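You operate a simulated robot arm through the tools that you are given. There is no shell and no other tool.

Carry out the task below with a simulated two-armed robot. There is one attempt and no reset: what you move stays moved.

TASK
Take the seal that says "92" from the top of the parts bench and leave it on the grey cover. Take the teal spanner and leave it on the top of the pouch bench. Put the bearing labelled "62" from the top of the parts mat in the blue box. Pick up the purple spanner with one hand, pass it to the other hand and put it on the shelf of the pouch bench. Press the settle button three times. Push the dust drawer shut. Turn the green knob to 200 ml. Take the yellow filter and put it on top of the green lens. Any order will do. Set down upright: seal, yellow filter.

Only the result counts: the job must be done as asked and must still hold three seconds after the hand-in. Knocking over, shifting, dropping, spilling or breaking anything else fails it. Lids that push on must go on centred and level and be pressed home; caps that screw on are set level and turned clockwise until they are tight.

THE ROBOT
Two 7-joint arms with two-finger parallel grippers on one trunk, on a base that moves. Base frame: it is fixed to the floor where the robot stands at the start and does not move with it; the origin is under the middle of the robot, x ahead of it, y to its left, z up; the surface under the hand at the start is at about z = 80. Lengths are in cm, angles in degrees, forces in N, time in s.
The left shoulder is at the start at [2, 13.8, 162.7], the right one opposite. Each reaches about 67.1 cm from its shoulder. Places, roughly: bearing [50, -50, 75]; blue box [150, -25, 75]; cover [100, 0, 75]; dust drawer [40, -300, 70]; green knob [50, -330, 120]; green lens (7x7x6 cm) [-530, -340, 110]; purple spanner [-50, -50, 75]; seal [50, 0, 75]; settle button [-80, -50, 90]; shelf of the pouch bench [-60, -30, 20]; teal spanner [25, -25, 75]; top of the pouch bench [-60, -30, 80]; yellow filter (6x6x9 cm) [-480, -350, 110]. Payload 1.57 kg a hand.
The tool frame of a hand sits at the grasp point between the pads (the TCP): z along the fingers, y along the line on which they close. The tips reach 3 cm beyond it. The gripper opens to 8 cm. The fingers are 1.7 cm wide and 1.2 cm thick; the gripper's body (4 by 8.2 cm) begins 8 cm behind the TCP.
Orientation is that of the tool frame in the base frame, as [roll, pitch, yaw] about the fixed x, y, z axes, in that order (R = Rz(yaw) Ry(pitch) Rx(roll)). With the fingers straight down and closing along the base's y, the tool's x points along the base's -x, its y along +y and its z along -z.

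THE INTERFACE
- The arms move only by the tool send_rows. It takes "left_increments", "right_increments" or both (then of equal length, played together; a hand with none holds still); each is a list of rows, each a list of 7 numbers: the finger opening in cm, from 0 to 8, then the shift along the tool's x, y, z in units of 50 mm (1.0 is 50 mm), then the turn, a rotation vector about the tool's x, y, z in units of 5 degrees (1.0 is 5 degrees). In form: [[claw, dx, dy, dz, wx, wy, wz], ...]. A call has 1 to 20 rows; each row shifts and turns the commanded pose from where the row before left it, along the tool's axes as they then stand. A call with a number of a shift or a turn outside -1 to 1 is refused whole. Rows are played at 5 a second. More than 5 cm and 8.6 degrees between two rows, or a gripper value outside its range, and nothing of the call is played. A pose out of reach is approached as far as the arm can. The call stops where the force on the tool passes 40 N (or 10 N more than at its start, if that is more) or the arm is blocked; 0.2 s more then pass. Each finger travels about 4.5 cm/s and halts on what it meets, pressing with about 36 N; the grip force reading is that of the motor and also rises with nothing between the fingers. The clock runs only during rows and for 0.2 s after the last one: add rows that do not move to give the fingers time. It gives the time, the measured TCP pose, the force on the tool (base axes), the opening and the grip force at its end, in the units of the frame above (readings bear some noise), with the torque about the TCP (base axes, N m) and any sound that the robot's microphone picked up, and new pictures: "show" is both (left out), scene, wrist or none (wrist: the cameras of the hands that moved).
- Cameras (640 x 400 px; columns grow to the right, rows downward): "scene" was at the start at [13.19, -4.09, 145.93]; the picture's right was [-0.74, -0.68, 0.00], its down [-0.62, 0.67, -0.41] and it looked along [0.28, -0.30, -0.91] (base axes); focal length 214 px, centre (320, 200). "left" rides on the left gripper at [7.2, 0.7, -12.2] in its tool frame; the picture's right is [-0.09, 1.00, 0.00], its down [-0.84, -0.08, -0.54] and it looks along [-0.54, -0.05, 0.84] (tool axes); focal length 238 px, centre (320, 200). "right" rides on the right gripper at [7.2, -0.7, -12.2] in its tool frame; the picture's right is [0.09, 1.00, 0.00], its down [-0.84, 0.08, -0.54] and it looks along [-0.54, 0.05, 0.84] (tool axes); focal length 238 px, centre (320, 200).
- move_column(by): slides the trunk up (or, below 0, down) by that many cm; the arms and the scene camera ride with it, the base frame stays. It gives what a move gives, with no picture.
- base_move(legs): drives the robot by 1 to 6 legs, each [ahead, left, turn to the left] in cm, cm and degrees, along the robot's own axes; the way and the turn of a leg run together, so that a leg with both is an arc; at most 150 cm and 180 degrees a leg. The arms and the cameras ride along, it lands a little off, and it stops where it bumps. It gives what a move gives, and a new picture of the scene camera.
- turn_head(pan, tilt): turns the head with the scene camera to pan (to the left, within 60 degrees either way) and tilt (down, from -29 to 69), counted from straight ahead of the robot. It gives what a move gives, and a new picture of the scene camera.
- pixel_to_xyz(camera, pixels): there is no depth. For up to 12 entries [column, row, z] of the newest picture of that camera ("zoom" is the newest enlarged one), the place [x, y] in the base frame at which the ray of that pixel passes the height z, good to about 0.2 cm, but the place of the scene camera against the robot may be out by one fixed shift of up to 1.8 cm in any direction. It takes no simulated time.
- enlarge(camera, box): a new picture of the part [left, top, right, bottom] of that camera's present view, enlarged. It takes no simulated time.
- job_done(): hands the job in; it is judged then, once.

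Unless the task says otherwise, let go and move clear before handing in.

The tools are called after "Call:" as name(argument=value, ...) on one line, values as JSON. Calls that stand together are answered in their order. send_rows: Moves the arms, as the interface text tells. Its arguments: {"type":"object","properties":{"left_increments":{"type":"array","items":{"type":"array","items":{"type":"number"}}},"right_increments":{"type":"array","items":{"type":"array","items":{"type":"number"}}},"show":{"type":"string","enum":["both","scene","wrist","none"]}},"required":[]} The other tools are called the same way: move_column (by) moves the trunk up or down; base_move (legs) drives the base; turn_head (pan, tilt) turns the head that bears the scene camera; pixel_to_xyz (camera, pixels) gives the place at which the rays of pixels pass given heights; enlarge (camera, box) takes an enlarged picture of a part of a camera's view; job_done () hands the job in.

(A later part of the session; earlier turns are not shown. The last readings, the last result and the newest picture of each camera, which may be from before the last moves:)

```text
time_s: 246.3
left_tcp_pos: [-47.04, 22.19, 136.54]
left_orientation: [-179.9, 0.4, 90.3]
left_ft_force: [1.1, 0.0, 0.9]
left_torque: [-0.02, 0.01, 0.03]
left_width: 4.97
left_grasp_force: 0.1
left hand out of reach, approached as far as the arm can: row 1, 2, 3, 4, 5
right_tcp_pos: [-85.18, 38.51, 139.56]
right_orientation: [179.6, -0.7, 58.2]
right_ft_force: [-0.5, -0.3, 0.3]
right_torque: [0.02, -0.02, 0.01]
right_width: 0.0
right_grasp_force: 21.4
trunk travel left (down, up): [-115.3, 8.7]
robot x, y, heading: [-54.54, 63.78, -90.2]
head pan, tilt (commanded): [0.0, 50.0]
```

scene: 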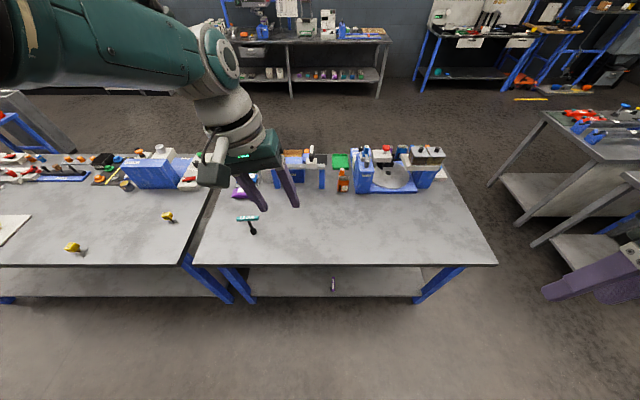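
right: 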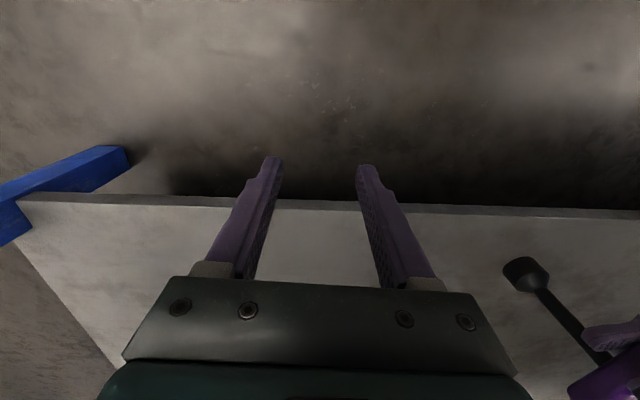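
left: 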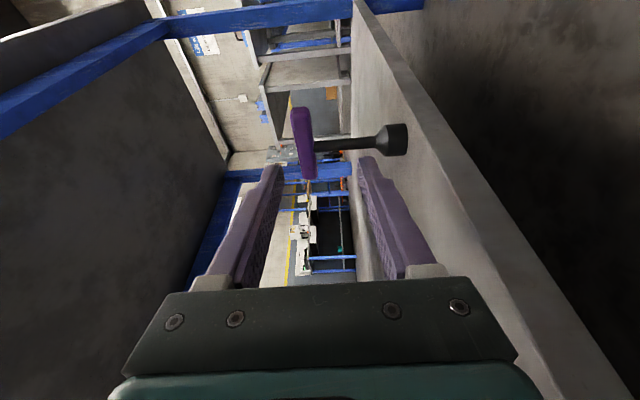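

The left's commanded point is inside a region it can't fold into. I'll send it outward (+x) and forward so it regains a free pose.

Call:
send_rows(left_increments=[[5, -0.5, 0.5, 0, 0, 0, 0], [5, -0.5, 0.5, 0, 0, 0, 0], [5, -0.5, 0.5, 0, 0, 0, 0], [5, 0, 0.5, 0, 0, 0, 0], [5, 0, 0.5, 0, 0, 0, 0], [5, 0, 0.5, 0, 0, 0, 0], [5, 0, 0, 0, 0, 0, 0]], right_increments=[[0, 0, 0, 0, 0, 0, 1], [0, 0, 0, 0, 0, 0, 1], [0, 0, 0, 0, 0, 0, 1], [0, 0, 0, 0, 0, 0, 1], [0, 0, 0, 0, 0, 0, 1], [0, 0, 0, 0, 0, 0, 1], [0, 0, 0, 0, 0, 0, 1]], show="scene")

```text
time_s: 247.9
left_tcp_pos: [-30.74, 19.42, 138.51]
left_orientation: [180.0, 0.4, 90.2]
left_ft_force: [0.6, 0.2, -0.3]
left_torque: [0.02, 0.03, 0.05]
left_width: 4.99
left_grasp_force: 0.0
left hand out of reach, approached as far as the arm can: row 1, 2, 3
right_tcp_pos: [-85.18, 38.41, 139.48]
right_orientation: [-179.8, -0.7, 23.2]
right_ft_force: [0.1, -0.2, -0.5]
right_torque: [0.02, 0.01, -0.03]
right_width: 0.0
right_grasp_force: 21.3
trunk travel left (down, up): [-115.3, 8.7]
robot x, y, heading: [-54.84, 63.88, -89.9]
head pan, tilt (commanded): [0.0, 50.0]
```

scene: 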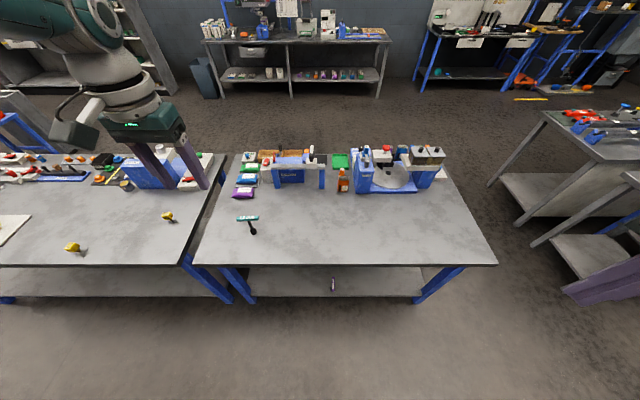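

Left is now to the side at (−30.7, 19.4, 138.5). I'll draw it back 10 cm and up 8 cm toward its original compact pose.

Call:
send_rows(left_increments=[[5, 0.4, 0, -0.3, 0, 0, 0], [5, 0.4, 0, -0.3, 0, 0, 0], [5, 0.4, 0, -0.3, 0, 0, 0], [5, 0.4, 0, -0.3, 0, 0, 0], [5, 0.4, 0, -0.3, 0, 0, 0], [5, 0, 0, 0, 0, 0, 0]], show="none")

```text
time_s: 249.3
left_tcp_pos: [-29.85, 18.37, 141.7]
left_orientation: [-179.9, 0.4, 90.2]
left_ft_force: [-0.8, 0.3, -0.4]
left_torque: [0.0, 0.01, 0.01]
left_width: 5.01
left_grasp_force: 0.0
left hand out of reach, approached as far as the arm can: row 1, 2, 3, 4, 5
right_tcp_pos: [-85.16, 38.4, 139.44]
right_orientation: [-179.8, -0.6, 23.4]
right_ft_force: [0.6, 0.3, 0.3]
right_torque: [0.01, 0.0, 0.01]
right_width: 0.01
right_grasp_force: 21.3
trunk travel left (down, up): [-115.3, 8.7]
robot x, y, heading: [-54.74, 64.11, -89.9]
head pan, tilt (commanded): [0.0, 50.0]
```

It won't fold inward from there. I'll try lowering it while drawing back, to let the elbow bend another way.

Call:
send_rows(left_increments=[[5, 0, 0, 0.4, 0, 0, 0], [5, 0, 0, 0.4, 0, 0, 0], [5, 0.2, 0, 0.4, 0, 0, 0], [5, 0.3, 0, 0.3, 0, 0, 0], [5, 0.3, 0, 0.3, 0, 0, 0], [5, 0.3, 0, 0.3, 0, 0, 0], [5, 0, 0, 0, 0, 0, 0]], show="scene")

```text
time_s: 250.9
left_tcp_pos: [-29.75, 23.77, 130.95]
left_orientation: [180.0, 0.4, 90.4]
left_ft_force: [0.2, 0.1, -0.3]
left_torque: [-0.02, 0.01, 0.03]
left_width: 4.99
left_grasp_force: 0.1
left hand out of reach, approached as far as the arm can: row 1, 2, 4, 5, 6
right_tcp_pos: [-85.21, 38.58, 139.58]
right_orientation: [-179.9, -0.8, 23.2]
right_ft_force: [0.1, -0.2, 0.1]
right_torque: [0.03, 0.02, -0.01]
right_width: 0.0
right_grasp_force: 21.0
trunk travel left (down, up): [-115.3, 8.7]
robot x, y, heading: [-54.32, 64.2, -90.0]
head pan, tilt (commanded): [0.0, 50.0]
```

scene: 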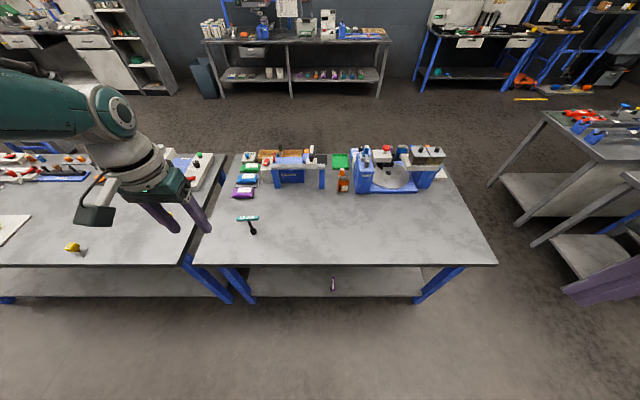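

The left arm seems stuck straight (singular). I'll try a sideways inward sweep, which should bend the elbow, and see whether rows are still flagged.

Call:
send_rows(left_increments=[[5, 0, -0.4, 0, 0, 0, 0], [5, 0, -0.4, 0, 0, 0, 0], [5, 0, -0.4, 0, 0, 0, 0], [5, 0, -0.4, 0, 0, 0, 0], [5, 0, 0, 0, 0, 0, 0]], show="none")

Call:
send_rows(left_increments=[[5, 0.3, 0, 0, 0, 0, 0], [5, 0.3, 0, 0, 0, 0, 0], [5, 0, 0, 0, 0, 0, 0]], show="none")

```text
time_s: 252.1
left_tcp_pos: [-37.9, 23.78, 130.91]
left_orientation: [179.9, 0.3, 90.3]
left_ft_force: [-0.9, -0.5, 0.0]
left_torque: [-0.01, 0.01, -0.02]
left_width: 5.02
left_grasp_force: 0.0
right_tcp_pos: [-85.13, 38.36, 139.45]
right_orientation: [-179.9, -0.7, 23.4]
right_ft_force: [1.5, 0.7, -0.7]
right_torque: [0.02, 0.01, 0.03]
right_width: 0.0
right_grasp_force: 21.6
trunk travel left (down, up): [-115.3, 8.7]
robot x, y, heading: [-54.54, 64.17, -90.0]
head pan, tilt (commanded): [0.0, 50.0]
```

```text
time_s: 252.9
left_tcp_pos: [-37.97, 24.88, 129.39]
left_orientation: [-180.0, 0.4, 90.2]
left_ft_force: [-0.1, 1.0, -0.1]
left_torque: [-0.04, 0.01, 0.01]
left_width: 5.01
left_grasp_force: 0.1
left hand out of reach, approached as far as the arm can: row 1, 2
right_tcp_pos: [-85.17, 38.39, 139.55]
right_orientation: [-179.8, -0.7, 23.2]
right_ft_force: [0.9, -0.7, 0.3]
right_torque: [0.01, 0.0, 0.04]
right_width: 0.0
right_grasp_force: 21.0
trunk travel left (down, up): [-115.3, 8.7]
robot x, y, heading: [-54.4, 64.05, -90.1]
head pan, tilt (commanded): [0.0, 50.0]
```

Sideways sweeps work but pure pull-back doesn't. I'll combine inward (−x), up and back together, as worked for the right arm earlier.

Call:
send_rows(left_increments=[[5, 0.1, -0.4, -0.2, 0, 0, 0], [5, 0.1, -0.4, -0.2, 0, 0, 0], [5, 0.15, -0.4, -0.3, 0, 0, 0], [5, 0.2, -0.4, -0.3, 0, 0, 0], [5, 0.2, -0.3, -0.3, 0, 0, 0], [5, 0, 0, 0, 0, 0, 0]], show="none")

```text
time_s: 254.3
left_tcp_pos: [-48.51, 24.57, 133.36]
left_orientation: [179.9, 0.5, 90.1]
left_ft_force: [0.8, -0.8, 0.3]
left_torque: [0.02, 0.0, 0.03]
left_width: 5.01
left_grasp_force: 0.1
left hand out of reach, approached as far as the arm can: row 1, 2, 3, 4, 5
right_tcp_pos: [-85.21, 38.4, 139.41]
right_orientation: [-179.8, -0.6, 23.4]
right_ft_force: [-0.3, 0.3, 0.1]
right_torque: [0.0, 0.02, 0.02]
right_width: 0.0
right_grasp_force: 21.3
trunk travel left (down, up): [-115.3, 8.7]
robot x, y, heading: [-54.87, 64.1, -89.9]
head pan, tilt (commanded): [0.0, 50.0]
```

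Still sliding on the same sphere. I'll retry the earlier motion that worked for this arm (rolling the hand while drawing back) to get the elbow to bend.

Call:
send_rows(left_increments=[[5, 0.15, 0, 0, 1, 0, 0], [5, 0.2, 0, 0, 1, 0, 0], [5, 0.2, 0, 0, 1, 0, 0], [5, 0.2, 0, 0, 1, 0, 0], [5, 0.2, 0, 0, 1, 0, 0], [5, 0.2, 0, 0, 1, 0, 0], [5, 0, 0, 0, 0, 0, 0]], show="scene")

```text
time_s: 255.9
left_tcp_pos: [-49.72, 26.36, 130.37]
left_orientation: [-149.9, 0.4, 90.2]
left_ft_force: [0.6, 0.3, 0.1]
left_torque: [-0.03, -0.01, -0.01]
left_width: 5.03
left_grasp_force: 0.1
left hand out of reach, approached as far as the arm can: row 1, 2, 3, 4, 5, 6
right_tcp_pos: [-85.19, 38.41, 139.5]
right_orientation: [-179.8, -0.7, 23.3]
right_ft_force: [-0.1, 0.1, -0.1]
right_torque: [0.02, -0.01, 0.02]
right_width: 0.02
right_grasp_force: 21.7
trunk travel left (down, up): [-115.3, 8.7]
robot x, y, heading: [-54.76, 63.79, -90.3]
head pan, tilt (commanded): [0.0, 50.0]
```

scene: 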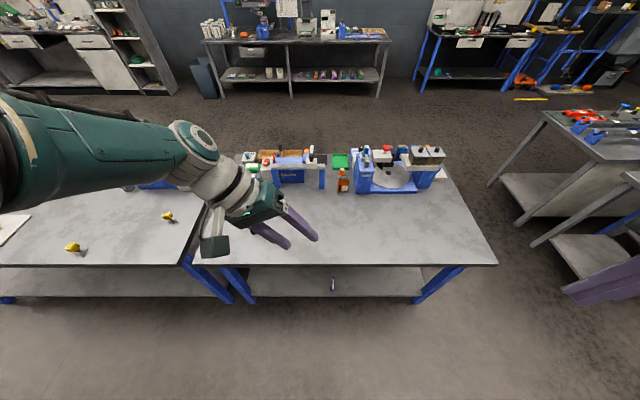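

The arm still slides on its full-extension sphere. I'll do a longer inward sweep (flexing direction) and then test a small pull-back.

Call:
send_rows(left_increments=[[5, 0, 0, 0, -1, 0, 0], [5, 0, 0, 0, -1, 0, 0], [5, 0, 0, 0, -1, 0, 0], [5, 0, 0, 0, -1, 0, 0], [5, 0, 0, 0, -1, 0, 0], [5, 0, 0, 0, -1, 0, 0], [5, 0, -0.4, 0, 0, 0, 0], [5, 0, -0.4, 0, 0, 0, 0], [5, 0, -0.4, 0, 0, 0, 0], [5, 0, -0.4, 0, 0, 0, 0], [5, 0, -0.4, 0, 0, 0, 0], [5, 0, -0.4, 0, 0, 0, 0], [5, 0.04, 0, 0, 0, 0, 0], [5, 0.04, 0, 0, 0, 0, 0], [5, 0, 0, 0, 0, 0, 0]], show="scene")

```text
time_s: 259.3
left_tcp_pos: [-52.68, 26.15, 133.37]
left_orientation: [177.3, 3.2, 95.0]
left_ft_force: [0.6, 0.3, 0.1]
left_torque: [-0.03, -0.02, -0.02]
left_width: 5.0
left_grasp_force: 0.1
left hand out of reach, approached as far as the arm can: row 1, 6, 7, 8, 9, 10, 11, 12
right_tcp_pos: [-85.14, 38.41, 139.45]
right_orientation: [-179.8, -0.6, 23.4]
right_ft_force: [0.6, 1.0, 1.3]
right_torque: [-0.02, 0.03, 0.01]
right_width: 0.01
right_grasp_force: 21.8
trunk travel left (down, up): [-115.3, 8.7]
robot x, y, heading: [-54.64, 63.84, -90.1]
head pan, tilt (commanded): [0.0, 50.0]
stopped in row 15 (left hand): the arm was blocked; the commanded pose is now the measured one
```

scene: 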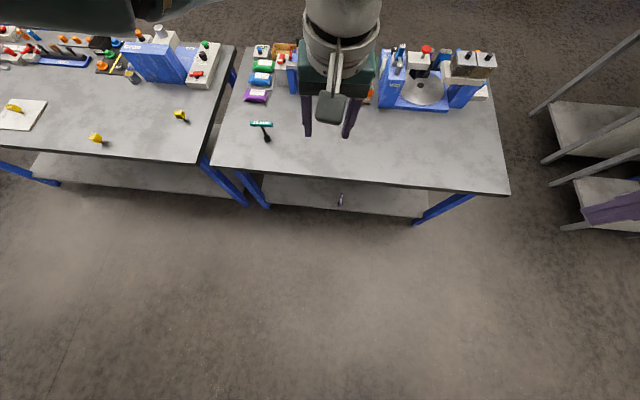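

The picture shows the left forearm has pushed against the head (the view tilted), so inward is blocked by the head itself. I'll move the left hand back outward.

Call:
send_rows(left_increments=[[5, 0, 0.4, 0, 0, 0, 0], [5, 0, 0.4, 0, 0, 0, 0], [5, 0, 0.4, 0, 0, 0, 0], [5, 0, 0.4, 0, 0, 0, 0], [5, 0, 0, 0, 0, 0, 0]], show="scene")

```text
time_s: 260.5
left_tcp_pos: [-45.15, 27.4, 133.58]
left_orientation: [177.4, 2.8, 94.4]
left_ft_force: [0.3, 0.1, -0.2]
left_torque: [-0.02, 0.01, 0.0]
left_width: 5.01
left_grasp_force: 0.1
right_tcp_pos: [-85.16, 38.47, 139.43]
right_orientation: [-179.8, -0.7, 23.2]
right_ft_force: [0.0, -0.7, 0.0]
right_torque: [-0.02, -0.03, 0.02]
right_width: 0.0
right_grasp_force: 21.4
trunk travel left (down, up): [-115.3, 8.7]
robot x, y, heading: [-54.65, 63.56, -89.8]
head pan, tilt (commanded): [0.0, 50.0]
```

scene: 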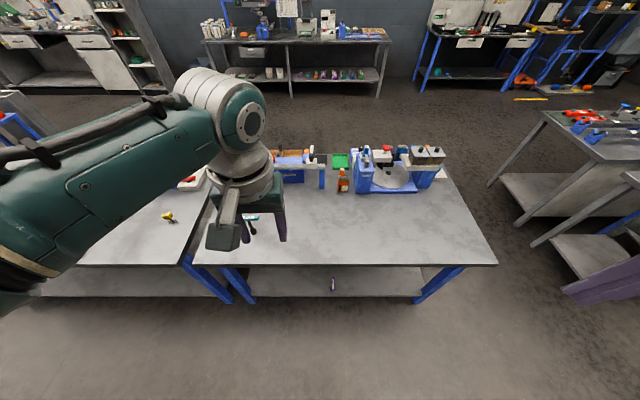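

The head is free again and the left elbow is bent now (distance 43 cm < 46.5). I'll draw the hand back/up/outward to a compact pose and level it.

Call:
send_rows(left_increments=[[5, 0.25, 0.3, -0.15, 0.13, -0.14, 0.22], [5, 0.25, 0.3, -0.15, 0.13, -0.14, 0.22], [5, 0.25, 0.3, -0.15, 0.13, -0.14, 0.22], [5, 0.25, 0.3, -0.15, 0.13, -0.14, 0.22], [5, 0, 0, 0, 0, 0, 0]], show="scene")

```text
time_s: 261.7
left_tcp_pos: [-39.59, 32.71, 136.52]
left_orientation: [179.7, 5.5, 89.8]
left_ft_force: [0.5, 0.3, 0.1]
left_torque: [-0.01, 0.0, -0.02]
left_width: 4.98
left_grasp_force: 0.1
right_tcp_pos: [-85.23, 38.41, 139.56]
right_orientation: [-179.8, -0.7, 23.3]
right_ft_force: [0.0, -0.1, 0.7]
right_torque: [0.02, -0.01, -0.03]
right_width: 0.0
right_grasp_force: 21.2
trunk travel left (down, up): [-115.3, 8.7]
robot x, y, heading: [-54.4, 63.76, -90.1]
head pan, tilt (commanded): [0.0, 50.0]
```

scene: 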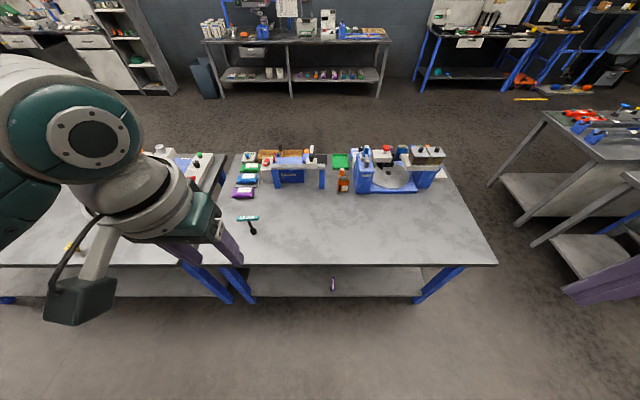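

The left arm folds properly again. I'll level it and raise it 6 cm, and look at the right hand's state for the button press.

Call:
send_rows(left_increments=[[5, 0, 0, -0.3, 0, 0.55, 0], [5, 0, 0, -0.3, 0, 0.55, 0], [5, 0, 0, -0.3, 0, 0, 0], [5, 0, 0, -0.3, 0, 0, 0], [5, 0, 0, 0, 0, 0, 0]], right_increments=[[0, 0, 0, 0, 0, 0, 1], [0, 0, 0, 0, 0, 0, 1], [0, 0, 0, 0, 0, 0, 1], [0, 0, 0, 0, 0, 0, 1], [0, 0, 0, 0, 0, 0, 0.6]], show="both")

```text
time_s: 262.9
left_tcp_pos: [-39.64, 32.97, 142.4]
left_orientation: [179.7, 0.0, 89.9]
left_ft_force: [0.0, 0.9, 0.4]
left_torque: [-0.02, -0.01, 0.01]
left_width: 4.99
left_grasp_force: 0.1
right_tcp_pos: [-85.21, 38.46, 139.51]
right_orientation: [-179.6, -0.7, 0.2]
right_ft_force: [0.2, -0.4, 0.2]
right_torque: [0.01, 0.01, 0.03]
right_width: 0.03
right_grasp_force: 21.2
trunk travel left (down, up): [-115.3, 8.7]
robot x, y, heading: [-54.45, 63.9, -89.9]
head pan, tilt (commanded): [0.0, 50.0]
```

scene: 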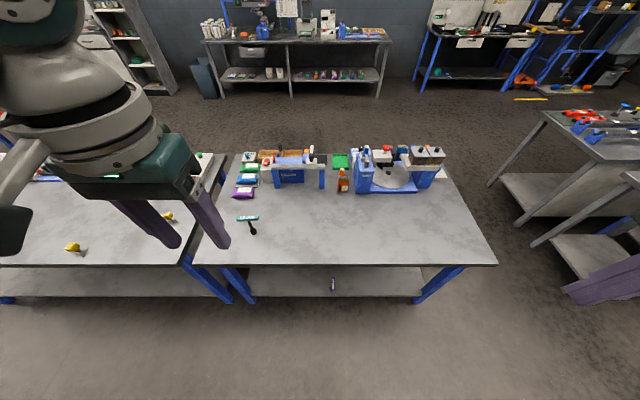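
right: 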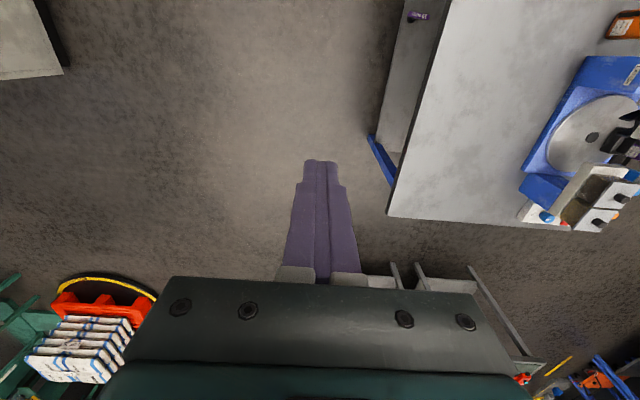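
left: 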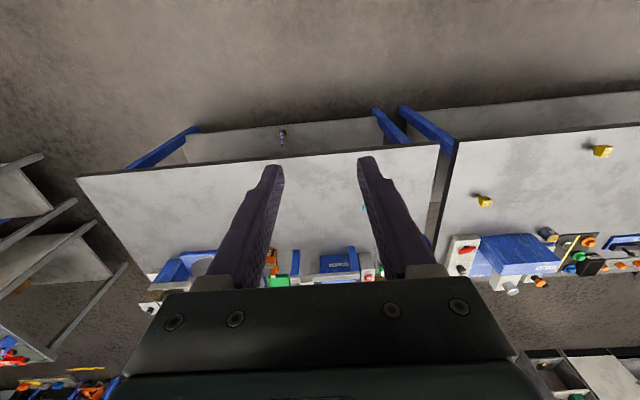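

Both arms are in good natural poses. I'll move the left hand 15 cm outward for clearance, then drive in so the right hand (closed, yaw 0) is near the SETTLE button.

Call:
send_rows(left_increments=[[5, 0, 0.5, 0, 0, 0, 0], [5, 0, 0.5, 0, 0, 0, 0], [5, 0, 0.5, 0, 0, 0, 0], [5, 0, 0.5, 0, 0, 0, 0], [5, 0, 0.5, 0, 0, 0, 0], [5, 0, 0.5, 0, 0, 0, 0], [5, 0, 0, 0, 0, 0, 0]], show="none")

Call:
base_move(legs=[[72, 4, 0]])

Call:
send_rows(right_increments=[[0, 0, 0, 0, 0, 0, 0]], show="wrist")

```text
time_s: 264.5
left_tcp_pos: [-24.51, 33.0, 142.57]
left_orientation: [179.6, 0.0, 89.9]
left_ft_force: [-0.8, 0.7, -0.5]
left_torque: [-0.02, 0.0, -0.03]
left_width: 4.99
left_grasp_force: 0.1
right_tcp_pos: [-85.22, 38.36, 139.48]
right_orientation: [-179.6, -0.6, 0.3]
right_ft_force: [0.0, -0.8, 0.6]
right_torque: [0.0, 0.02, 0.01]
right_width: 0.0
right_grasp_force: 21.4
trunk travel left (down, up): [-115.3, 8.7]
robot x, y, heading: [-54.61, 63.55, -90.2]
head pan, tilt (commanded): [0.0, 50.0]
```

```text
time_s: 268.4
left_tcp_pos: [-21.12, -38.62, 142.49]
left_orientation: [179.6, 0.0, 89.3]
left_ft_force: [0.4, 0.3, 1.1]
left_torque: [0.0, 0.0, -0.02]
left_width: 5.0
left_grasp_force: 0.1
right_tcp_pos: [-81.72, -32.66, 139.45]
right_orientation: [-179.6, -0.6, -0.3]
right_ft_force: [-0.9, -0.6, 1.0]
right_torque: [-0.01, 0.01, -0.03]
right_width: 0.0
right_grasp_force: 21.6
trunk travel left (down, up): [-115.3, 8.7]
robot x, y, heading: [-50.7, -7.4, -90.7]
head pan, tilt (commanded): [0.0, 50.0]
```

scene: 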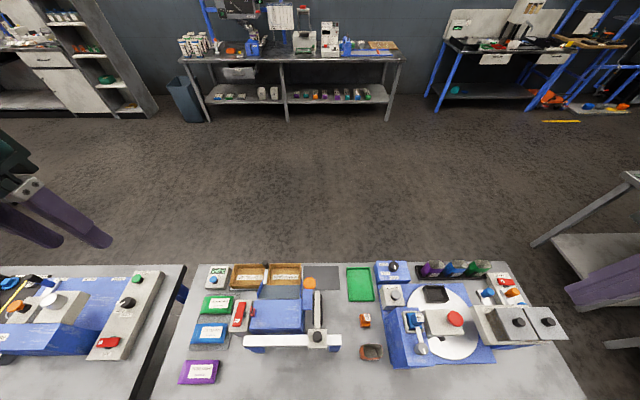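

```text
time_s: 268.8
left_tcp_pos: [-21.27, -38.75, 142.48]
left_orientation: [179.7, 0.0, 89.3]
left_ft_force: [0.0, 0.3, 1.0]
left_torque: [-0.03, -0.01, 0.02]
left_width: 5.0
left_grasp_force: 0.1
right_tcp_pos: [-81.82, -32.57, 139.49]
right_orientation: [-179.6, -0.7, -0.3]
right_ft_force: [0.3, -0.2, 1.3]
right_torque: [-0.03, -0.01, -0.01]
right_width: 0.0
right_grasp_force: 21.7
trunk travel left (down, up): [-115.3, 8.7]
robot x, y, heading: [-50.99, -7.19, -90.2]
head pan, tilt (commanded): [0.0, 50.0]
```

right: 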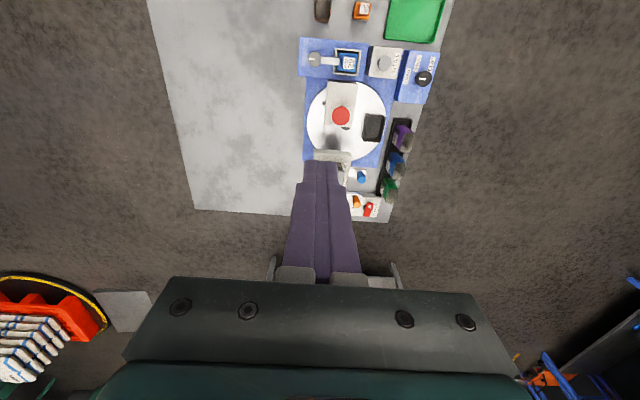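

The scene view shows the SETTLE button at px (395,295). I'll drive ahead 8 and left 5, then reach forward 6 cm so the closed fingertips are above it.

Call:
base_move(legs=[[8, 5, 0.4]])

Call:
send_rows(right_increments=[[0, 0, 0.4, 0, 0, 0, 0], [0, 0, 0.4, 0, 0, 0, 0], [0, 0, 0.4, 0, 0, 0, 0], [0, 0, 0, 0, 0, 0, 0]], show="wrist")

```text
time_s: 269.9
left_tcp_pos: [-16.06, -46.46, 142.56]
left_orientation: [179.8, 0.0, 89.8]
left_ft_force: [0.5, -0.6, -0.1]
left_torque: [-0.03, 0.0, -0.03]
left_width: 5.0
left_grasp_force: 0.0
right_tcp_pos: [-76.67, -40.72, 139.44]
right_orientation: [-179.7, -0.7, 0.1]
right_ft_force: [-0.5, 0.3, -1.3]
right_torque: [0.0, 0.0, 0.01]
right_width: 0.0
right_grasp_force: 21.3
trunk travel left (down, up): [-115.3, 8.7]
robot x, y, heading: [-46.31, -15.54, -90.2]
head pan, tilt (commanded): [0.0, 50.0]
```

scene: 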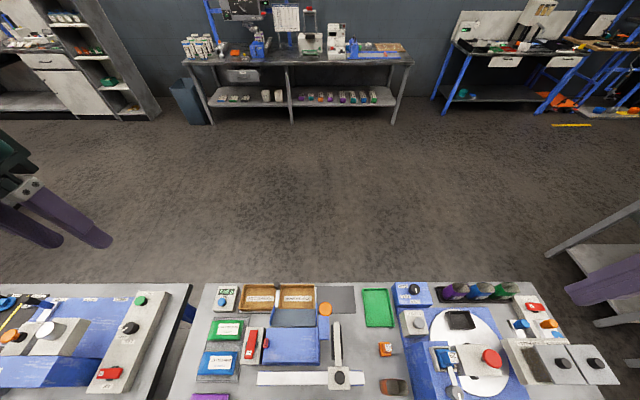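

```text
time_s: 270.9
left_tcp_pos: [-16.0, -46.46, 142.53]
left_orientation: [179.7, 0.0, 89.7]
left_ft_force: [0.5, 0.1, 0.2]
left_torque: [-0.01, 0.03, -0.01]
left_width: 5.03
left_grasp_force: 0.0
right_tcp_pos: [-76.66, -46.8, 139.55]
right_orientation: [-179.5, -0.7, 0.1]
right_ft_force: [0.4, 0.3, -0.2]
right_torque: [-0.03, -0.02, -0.01]
right_width: 0.0
right_grasp_force: 21.9
trunk travel left (down, up): [-115.3, 8.7]
robot x, y, heading: [-46.02, -15.25, -90.1]
head pan, tilt (commanded): [0.0, 50.0]
```

right: 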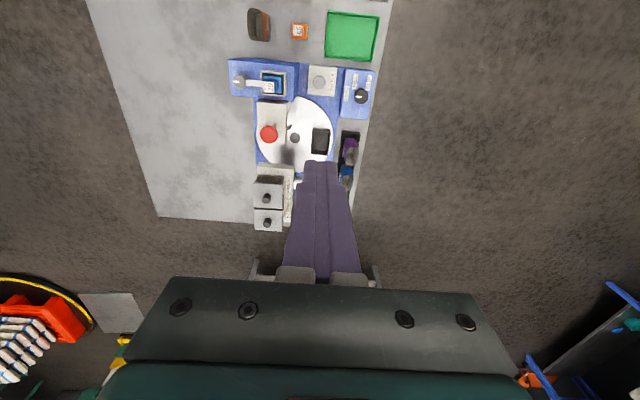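

The button appears at px (320,83). I'll project it, then lower the trunk 26 cm and look again.

Call:
pixel_to_xyz(camera="right", pixels=[[320, 83, 86], [320, 83, 88], [320, 83, 90], [360, 96, 93], [240, 79, 97]])

Call:
move_column(by=-26)

Call:
send_rows(right_increments=[[0, 0, 0, 0, 0, 0, 0]], show="both")

```text
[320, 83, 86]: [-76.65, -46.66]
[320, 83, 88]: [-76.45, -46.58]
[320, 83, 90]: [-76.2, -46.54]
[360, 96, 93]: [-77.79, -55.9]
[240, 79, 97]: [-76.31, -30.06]
```

```text
time_s: 273.6
left_tcp_pos: [-16.01, -46.44, 116.52]
left_orientation: [179.6, 0.0, 89.7]
left_ft_force: [0.0, 0.0, 0.0]
left_torque: [-0.01, 0.02, 0.02]
left_width: 4.99
left_grasp_force: 0.1
right_tcp_pos: [-76.6, -46.88, 113.51]
right_orientation: [-179.6, -0.6, 0.1]
right_ft_force: [0.0, 0.2, 0.4]
right_torque: [0.03, -0.04, 0.0]
right_width: 0.0
right_grasp_force: 21.3
trunk travel left (down, up): [-89.3, 34.7]
robot x, y, heading: [-45.88, -15.56, -90.3]
head pan, tilt (commanded): [0.0, 50.0]
```

```text
time_s: 274.0
left_tcp_pos: [-15.94, -46.33, 116.61]
left_orientation: [179.8, 0.0, 89.8]
left_ft_force: [-0.7, 0.3, 0.3]
left_torque: [0.0, -0.02, -0.03]
left_width: 4.99
left_grasp_force: 0.1
right_tcp_pos: [-76.69, -46.89, 113.41]
right_orientation: [-179.7, -0.6, 0.2]
right_ft_force: [1.2, -0.2, -0.3]
right_torque: [0.02, -0.02, 0.0]
right_width: 0.0
right_grasp_force: 21.1
trunk travel left (down, up): [-89.3, 34.7]
robot x, y, heading: [-45.72, -15.51, -90.3]
head pan, tilt (commanded): [0.0, 50.0]
```

scene: 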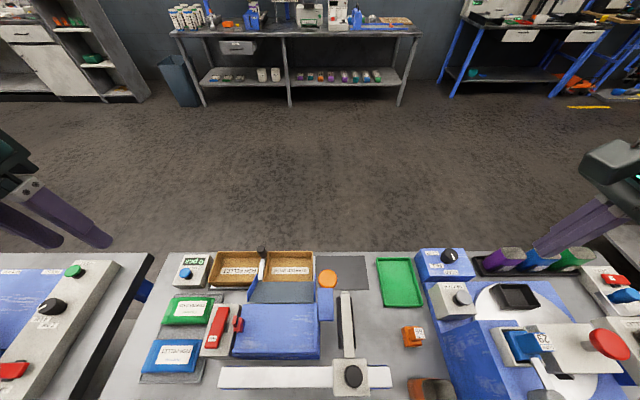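
right: 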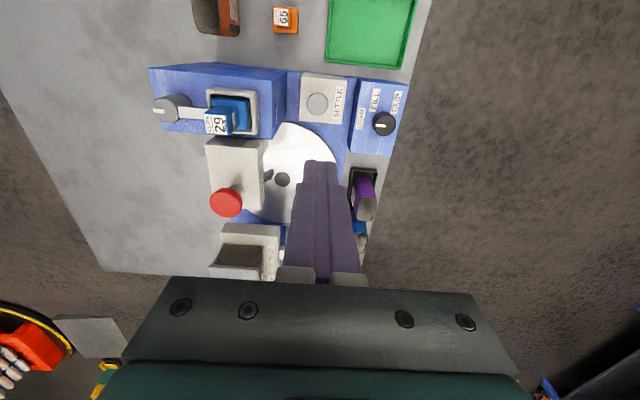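

The SETTLE button is at px (317,103) now. I'll project again to fix its height.

Call:
pixel_to_xyz(camera="right", pixels=[[317, 103, 86], [317, 103, 88], [317, 103, 90], [317, 103, 92], [171, 108, 97], [171, 108, 102], [383, 125, 94], [227, 203, 105]])

Call:
enlarge(camera="right", box=[270, 60, 420, 160])

```text
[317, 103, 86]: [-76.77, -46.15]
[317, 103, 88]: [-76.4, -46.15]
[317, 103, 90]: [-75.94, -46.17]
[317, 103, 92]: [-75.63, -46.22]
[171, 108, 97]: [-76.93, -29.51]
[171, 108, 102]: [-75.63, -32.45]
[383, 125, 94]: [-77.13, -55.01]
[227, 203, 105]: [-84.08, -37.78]
```

```text
4.00 times, centred on (345, 110) of right
```

zoom: 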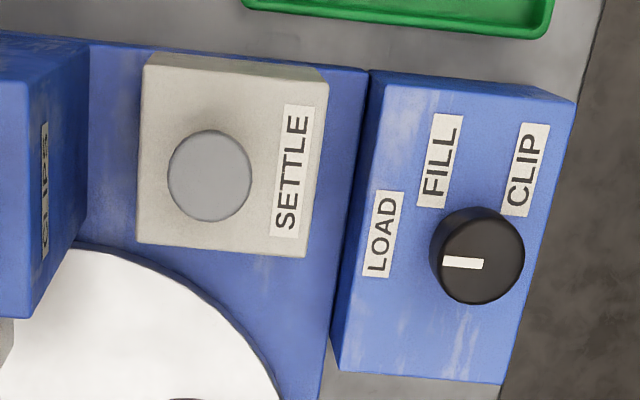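

Button centre ≈(−76.5, −46.35), top ≈88. I'll trim, lower the trunk 18 cm (tips to ~92.4), then press by small arm steps.

Call:
send_rows(right_increments=[[0, 0.04, -0.1, 0, 0, 0, 0], [0, 0, 0, 0, 0, 0, 0]], show="none")

Call:
move_column(by=-18)

Call:
send_rows(right_increments=[[0, 0, 0, 0, 0, 0, 0]], show="both")

```text
time_s: 274.6
left_tcp_pos: [-16.04, -46.26, 116.57]
left_orientation: [179.6, 0.0, 89.7]
left_ft_force: [0.3, -1.0, -1.3]
left_torque: [0.04, 0.01, -0.01]
left_width: 5.0
left_grasp_force: 0.0
right_tcp_pos: [-76.38, -46.29, 113.34]
right_orientation: [-179.6, -0.6, 0.1]
right_ft_force: [0.2, 0.0, -0.4]
right_torque: [-0.03, 0.02, -0.02]
right_width: 0.0
right_grasp_force: 21.6
trunk travel left (down, up): [-89.3, 34.7]
robot x, y, heading: [-46.09, -15.37, -90.3]
head pan, tilt (commanded): [0.0, 50.0]
```

```text
time_s: 276.6
left_tcp_pos: [-16.02, -46.41, 98.58]
left_orientation: [179.7, 0.0, 89.6]
left_ft_force: [0.1, 0.1, 0.0]
left_torque: [0.01, 0.01, 0.01]
left_width: 4.99
left_grasp_force: 0.1
right_tcp_pos: [-76.43, -46.36, 95.53]
right_orientation: [-179.6, -0.7, 0.0]
right_ft_force: [0.5, 0.1, 0.3]
right_torque: [0.0, -0.03, -0.01]
right_width: 0.0
right_grasp_force: 21.6
trunk travel left (down, up): [-71.3, 52.7]
robot x, y, heading: [-46.06, -15.57, -90.3]
head pan, tilt (commanded): [0.0, 50.0]
```

```text
time_s: 277.0
left_tcp_pos: [-16.04, -46.36, 98.53]
left_orientation: [179.7, 0.0, 89.7]
left_ft_force: [-1.2, 0.0, -0.4]
left_torque: [-0.01, 0.0, 0.01]
left_width: 4.99
left_grasp_force: 0.0
right_tcp_pos: [-76.47, -46.4, 95.54]
right_orientation: [-179.6, -0.5, 0.2]
right_ft_force: [0.2, 0.0, 0.0]
right_torque: [0.02, 0.01, -0.01]
right_width: 0.0
right_grasp_force: 21.0
trunk travel left (down, up): [-71.3, 52.7]
robot x, y, heading: [-45.95, -15.67, -90.2]
head pan, tilt (commanded): [0.0, 50.0]
```

scene: 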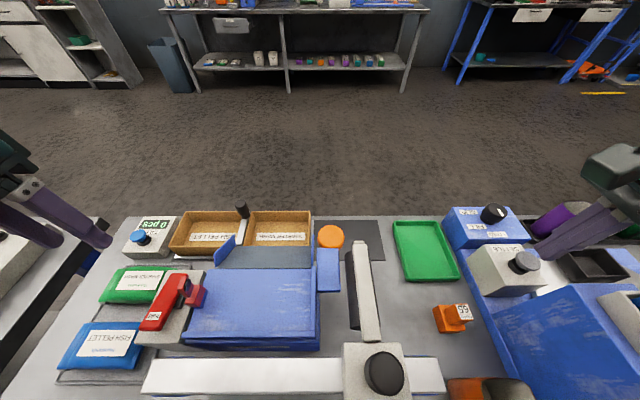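
right: 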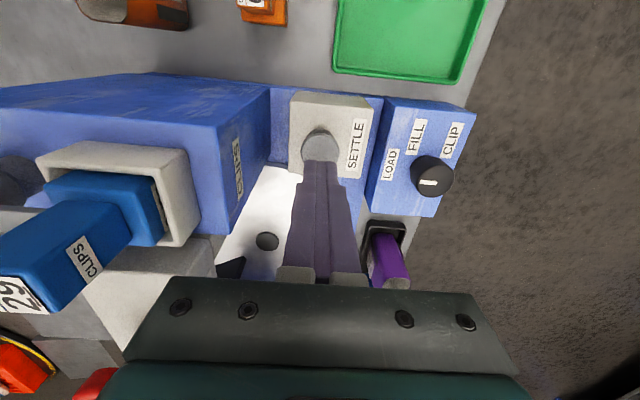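

The button (px 320,147) is right in front of the closed fingertips. I'll check the clip-holder's nearest edge relative to the hand before pressing.

Call:
pixel_to_xyz(camera="right", pixels=[[190, 160, 95], [195, 240, 95], [130, 230, 98], [130, 230, 101], [165, 190, 98], [320, 147, 88], [320, 150, 88], [433, 175, 94], [218, 125, 94], [270, 90, 94]])

```text
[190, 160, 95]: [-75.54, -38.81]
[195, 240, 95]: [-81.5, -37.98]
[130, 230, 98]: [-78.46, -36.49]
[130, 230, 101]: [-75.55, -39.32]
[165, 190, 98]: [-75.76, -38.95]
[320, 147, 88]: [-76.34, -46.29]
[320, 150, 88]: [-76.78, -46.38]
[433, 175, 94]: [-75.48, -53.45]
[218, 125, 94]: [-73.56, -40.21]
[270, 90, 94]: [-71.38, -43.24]
```

All clear (latch edge at y≈−40, body stays beyond −42). Descending 3.5 cm toward the button.

Call:
send_rows(right_increments=[[0, 0, 0, 0.2, 0, 0, 0], [0, 0, 0, 0.2, 0, 0, 0], [0, 0, 0, 0.2, 0, 0, 0], [0, 0, 0, 0.1, 0, 0, 0], [0, 0, 0, 0, 0, 0, 0]], show="wrist")

```text
time_s: 277.9
left_tcp_pos: [-16.14, -46.42, 98.49]
left_orientation: [179.7, 0.0, 89.7]
left_ft_force: [-0.1, 0.1, -0.4]
left_torque: [0.03, -0.03, 0.01]
left_width: 4.99
left_grasp_force: 0.0
right_tcp_pos: [-76.49, -46.31, 92.68]
right_orientation: [-179.6, -0.7, 0.0]
right_ft_force: [5.8, 8.8, 31.4]
right_torque: [0.28, -0.02, 0.01]
right_width: 0.01
right_grasp_force: 21.7
trunk travel left (down, up): [-71.3, 52.7]
robot x, y, heading: [-45.83, -15.33, -90.3]
head pan, tilt (commanded): [0.0, 50.0]
heard: click
stopped in row 4 (right hand): the force on the tool passed its limit at 50 N (the readings are from after the stop); the commanded pose is now the measured one
```

right: 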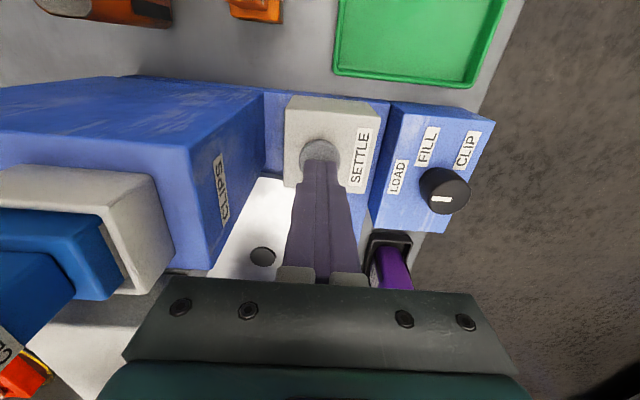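

Heard a click at about TCP z 92.7: first press registered. I'll lift 2 cm to release and pause.

Call:
send_rows(right_increments=[[0, 0, 0, -0.2, 0, 0, 0], [0, 0, 0, -0.2, 0, 0, 0], [0, 0, 0, 0, 0, 0, 0], [0, 0, 0, 0, 0, 0, 0]], show="wrist")

```text
time_s: 278.9
left_tcp_pos: [-16.06, -46.29, 98.54]
left_orientation: [179.7, 0.0, 89.6]
left_ft_force: [-0.2, 1.0, 0.0]
left_torque: [0.01, 0.02, -0.04]
left_width: 5.02
left_grasp_force: 0.1
right_tcp_pos: [-76.46, -46.29, 94.49]
right_orientation: [-179.6, -0.7, 0.1]
right_ft_force: [-0.9, 0.1, 0.5]
right_torque: [-0.01, 0.01, 0.01]
right_width: 0.0
right_grasp_force: 21.0
trunk travel left (down, up): [-71.3, 52.7]
robot x, y, heading: [-45.98, -15.42, -90.2]
head pan, tilt (commanded): [0.0, 50.0]
```

right: 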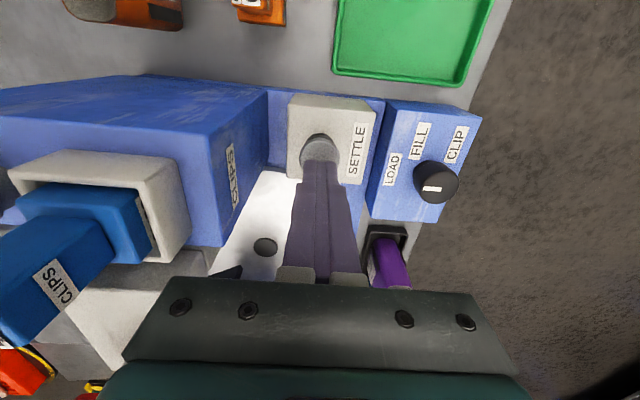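

Released (no force, button back up). Second press: down 2 cm again in graded steps.

Call:
send_rows(right_increments=[[0, 0, 0, 0.2, 0, 0, 0], [0, 0, 0, 0.1, 0, 0, 0], [0, 0, 0, 0.06, 0, 0, 0], [0, 0, 0, 0.04, 0, 0, 0]], show="none")

```text
time_s: 279.9
left_tcp_pos: [-16.11, -46.37, 98.66]
left_orientation: [179.7, 0.0, 89.7]
left_ft_force: [0.4, -0.3, 0.3]
left_torque: [0.01, 0.03, -0.02]
left_width: 5.0
left_grasp_force: 0.1
right_tcp_pos: [-76.51, -46.5, 92.59]
right_orientation: [-179.7, -0.7, 0.1]
right_ft_force: [7.2, 10.8, 37.1]
right_torque: [0.32, -0.05, -0.06]
right_width: 0.02
right_grasp_force: 21.9
trunk travel left (down, up): [-71.3, 52.7]
robot x, y, heading: [-45.84, -15.62, -90.3]
head pan, tilt (commanded): [0.0, 50.0]
heard: click
```

Second click heard with 37 N. I'll lift 2 cm to release, pause, then do the third press.

Call:
send_rows(right_increments=[[0, 0, 0, -0.2, 0, 0, 0], [0, 0, 0, -0.2, 0, 0, 0], [0, 0, 0, 0, 0, 0, 0], [0, 0, 0, 0, 0, 0, 0]], show="none")

Call:
send_rows(right_increments=[[0, 0, 0, 0.2, 0, 0, 0], [0, 0, 0, 0.1, 0, 0, 0], [0, 0, 0, 0.06, 0, 0, 0], [0, 0, 0, 0.04, 0, 0, 0]], show="none")

```text
time_s: 280.9
left_tcp_pos: [-16.03, -46.31, 98.45]
left_orientation: [179.7, 0.1, 89.8]
left_ft_force: [0.0, -0.2, 0.8]
left_torque: [-0.01, 0.04, -0.01]
left_width: 5.0
left_grasp_force: 0.2
right_tcp_pos: [-76.4, -46.29, 94.43]
right_orientation: [-179.6, -0.7, 0.0]
right_ft_force: [0.9, 0.0, -0.8]
right_torque: [0.03, 0.02, 0.01]
right_width: 0.0
right_grasp_force: 21.4
trunk travel left (down, up): [-71.3, 52.7]
robot x, y, heading: [-46.13, -15.71, -90.0]
head pan, tilt (commanded): [0.0, 50.0]
```

```text
time_s: 281.9
left_tcp_pos: [-15.9, -46.28, 98.54]
left_orientation: [179.7, 0.0, 89.7]
left_ft_force: [0.3, -0.3, 0.4]
left_torque: [-0.03, 0.02, 0.01]
left_width: 4.98
left_grasp_force: 0.0
right_tcp_pos: [-76.43, -46.45, 92.62]
right_orientation: [-179.7, -0.7, 0.2]
right_ft_force: [7.8, 7.8, 31.2]
right_torque: [0.25, -0.03, -0.19]
right_width: 0.02
right_grasp_force: 21.8
trunk travel left (down, up): [-71.3, 52.7]
robot x, y, heading: [-45.59, -15.32, -90.0]
head pan, tilt (commanded): [0.0, 50.0]
heard: click
```

Third click heard. I'll lift off and raise the trunk fully clear.

Call:
send_rows(right_increments=[[0, 0, 0, -0.2, 0, 0, 0], [0, 0, 0, -0.4, 0, 0, 0], [0, 0, 0, -0.3, 0, 0, 0], [0, 0, 0, 0, 0, 0, 0]], show="wrist")

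Call:
move_column(by=40)

```text
time_s: 282.9
left_tcp_pos: [-16.01, -46.36, 98.43]
left_orientation: [179.7, 0.0, 89.8]
left_ft_force: [0.6, 0.3, 0.4]
left_torque: [0.02, 0.02, 0.0]
left_width: 4.98
left_grasp_force: 0.1
right_tcp_pos: [-76.43, -46.38, 97.06]
right_orientation: [-179.5, -0.6, 0.1]
right_ft_force: [-0.4, 0.6, -0.4]
right_torque: [0.02, -0.03, -0.01]
right_width: 0.01
right_grasp_force: 21.5
trunk travel left (down, up): [-71.3, 52.7]
robot x, y, heading: [-46.08, -15.09, -90.2]
head pan, tilt (commanded): [0.0, 50.0]
```

right: 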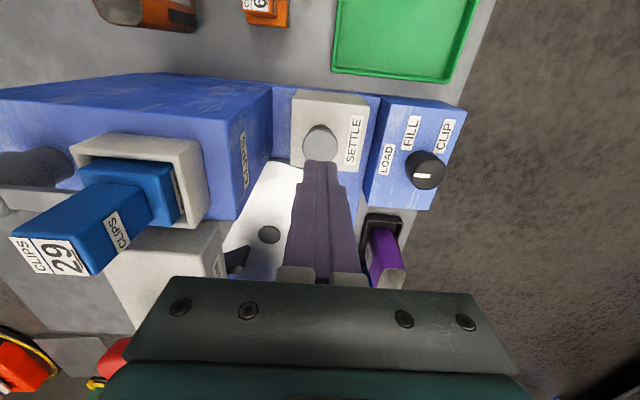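

```text
time_s: 286.8
left_tcp_pos: [-16.02, -46.31, 138.5]
left_orientation: [179.7, 0.0, 89.8]
left_ft_force: [-0.7, 1.2, 0.7]
left_torque: [0.0, 0.0, -0.02]
left_width: 5.0
left_grasp_force: 0.1
right_tcp_pos: [-76.47, -46.32, 137.01]
right_orientation: [-179.6, -0.7, 0.1]
right_ft_force: [-0.7, -0.2, 0.4]
right_torque: [0.01, 0.0, 0.01]
right_width: 0.0
right_grasp_force: 21.7
trunk travel left (down, up): [-111.3, 12.7]
robot x, y, heading: [-45.88, -15.59, -90.1]
head pan, tilt (commanded): [0.0, 50.0]
```

Button done. Next, the wall bench with the dust drawer and green knob. I'll drive ahead toward it and look.

Call:
base_move(legs=[[150, 56, 0]])

Call:
turn_head(pan=10, tilt=25)

```text
refused: leg 1 is longer than a leg can be; nothing moved
```

```text
time_s: 287.6
left_tcp_pos: [-15.99, -46.32, 138.59]
left_orientation: [179.8, 0.0, 89.7]
left_ft_force: [-0.2, 0.2, -0.1]
left_torque: [0.03, -0.01, 0.02]
left_width: 5.0
left_grasp_force: 0.2
right_tcp_pos: [-76.47, -46.34, 136.96]
right_orientation: [-179.6, -0.6, 0.2]
right_ft_force: [-0.4, 0.2, -0.8]
right_torque: [-0.03, -0.03, 0.06]
right_width: 0.02
right_grasp_force: 21.6
trunk travel left (down, up): [-111.3, 12.7]
robot x, y, heading: [-45.42, -15.29, -90.3]
head pan, tilt (commanded): [10.0, 25.0]
```

scene: 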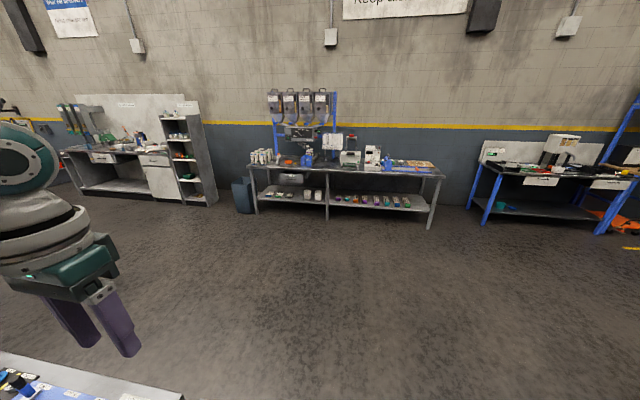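

Call:
enlarge(camera="scene", box=[230, 80, 450, 220])

Call:
base_move(legs=[[120, 50, 0]])

```text
2.86 times, centred on (340, 150) of scene
```

zoom: 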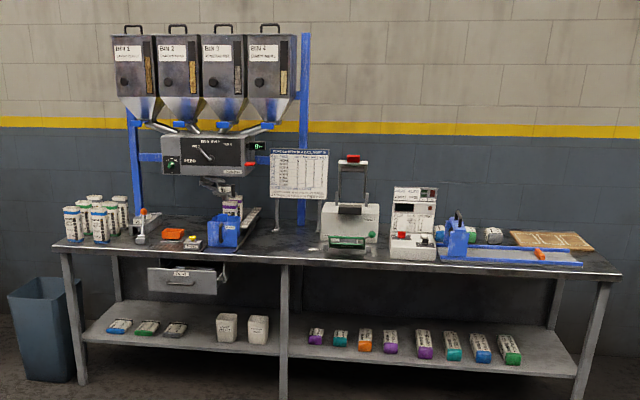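

```text
time_s: 294.2
left_tcp_pos: [32.06, -167.28, 138.53]
left_orientation: [179.7, 0.0, 89.0]
left_ft_force: [1.0, -0.2, 0.1]
left_torque: [-0.02, -0.02, -0.01]
left_width: 5.01
left_grasp_force: 0.0
right_tcp_pos: [-28.33, -166.38, 137.1]
right_orientation: [-179.7, -0.7, -0.8]
right_ft_force: [-0.4, -0.2, -0.2]
right_torque: [-0.02, 0.0, 0.01]
right_width: 0.0
right_grasp_force: 21.3
trunk travel left (down, up): [-111.3, 12.7]
robot x, y, heading: [2.64, -135.99, -91.0]
head pan, tilt (commanded): [10.0, 25.0]
```

scene: 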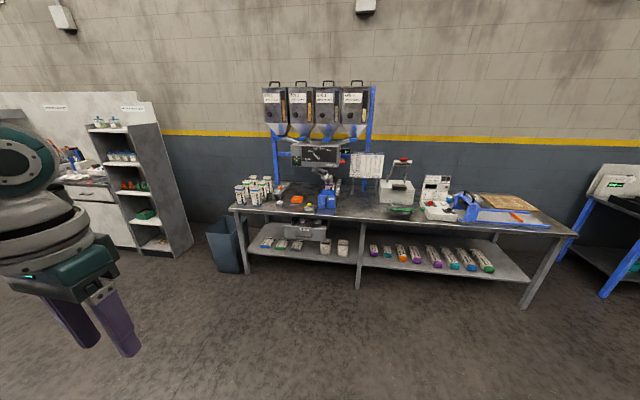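

I see the seed-treatment bench with a drawer under its top (px 305,232) and a four-bin meter unit above. I'll zoom in on both.

Call:
enlarge(camera="scene", box=[220, 120, 400, 250])

Call:
enlarge(camera="scene", box=[270, 130, 370, 210])

Call:
enlarge(camera="scene", box=[370, 150, 480, 230])

```text
3.08 times, centred on (310, 185) of scene
```

zoom: 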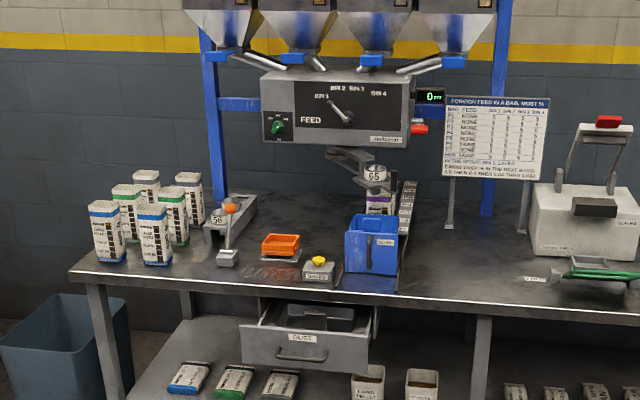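

```text
5.00 times, centred on (320, 170) of scene
```

zoom: 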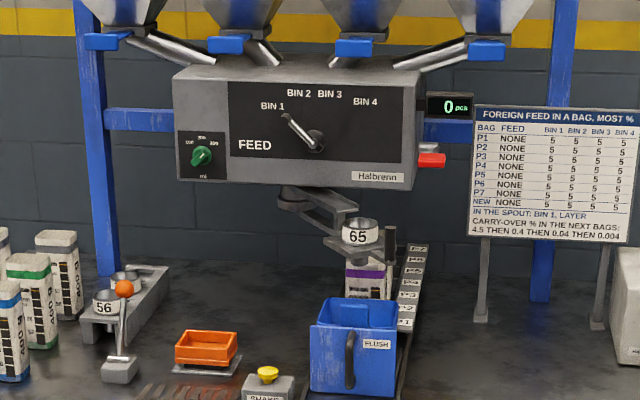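

```text
5.00 times, centred on (425, 190) of scene
```

zoom: 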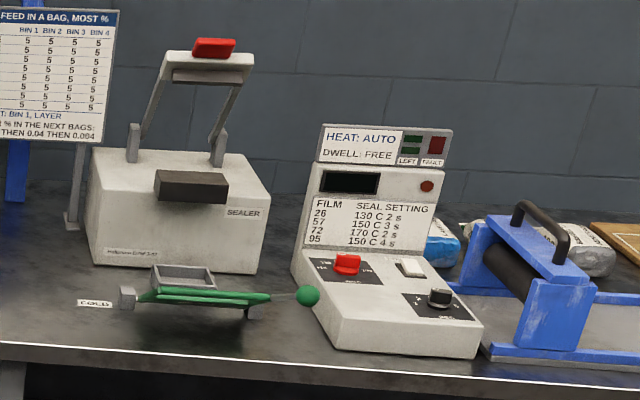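

The green knob is a dial (100/200/300 ml) on the meter's front face, and the DUST drawer stands open under the bench. I'll locate both.

Call:
pixel_to_xyz(camera="scene", pixels=[[296.6, 161, 115], [296.6, 161, 120], [296.6, 161, 125], [305, 232, 68], [305, 232, 72], [283, 222, 75], [340, 232, 75], [230, 208, 85], [576, 234, 85], [296, 215, 85], [325, 210, 95]])

Call:
enlarge(camera="scene", box=[280, 148, 320, 173])

```text
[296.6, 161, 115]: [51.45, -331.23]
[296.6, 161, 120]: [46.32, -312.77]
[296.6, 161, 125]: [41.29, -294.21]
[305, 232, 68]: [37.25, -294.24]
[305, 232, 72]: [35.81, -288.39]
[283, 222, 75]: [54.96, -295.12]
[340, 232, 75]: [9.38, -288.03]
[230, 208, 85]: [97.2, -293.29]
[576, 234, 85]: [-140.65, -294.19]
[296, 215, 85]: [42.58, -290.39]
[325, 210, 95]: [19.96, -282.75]
```

```text
16.00 times, centred on (300, 160) of scene
```

zoom: 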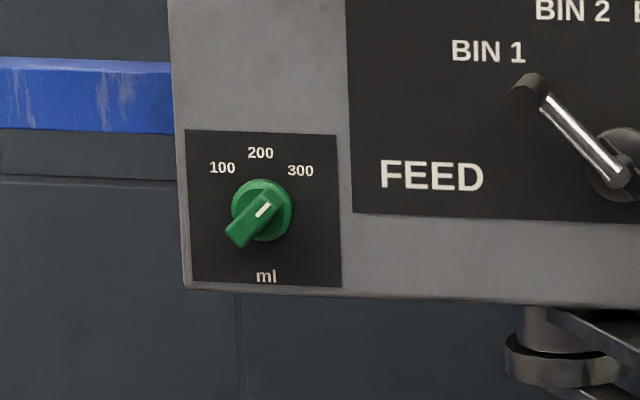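

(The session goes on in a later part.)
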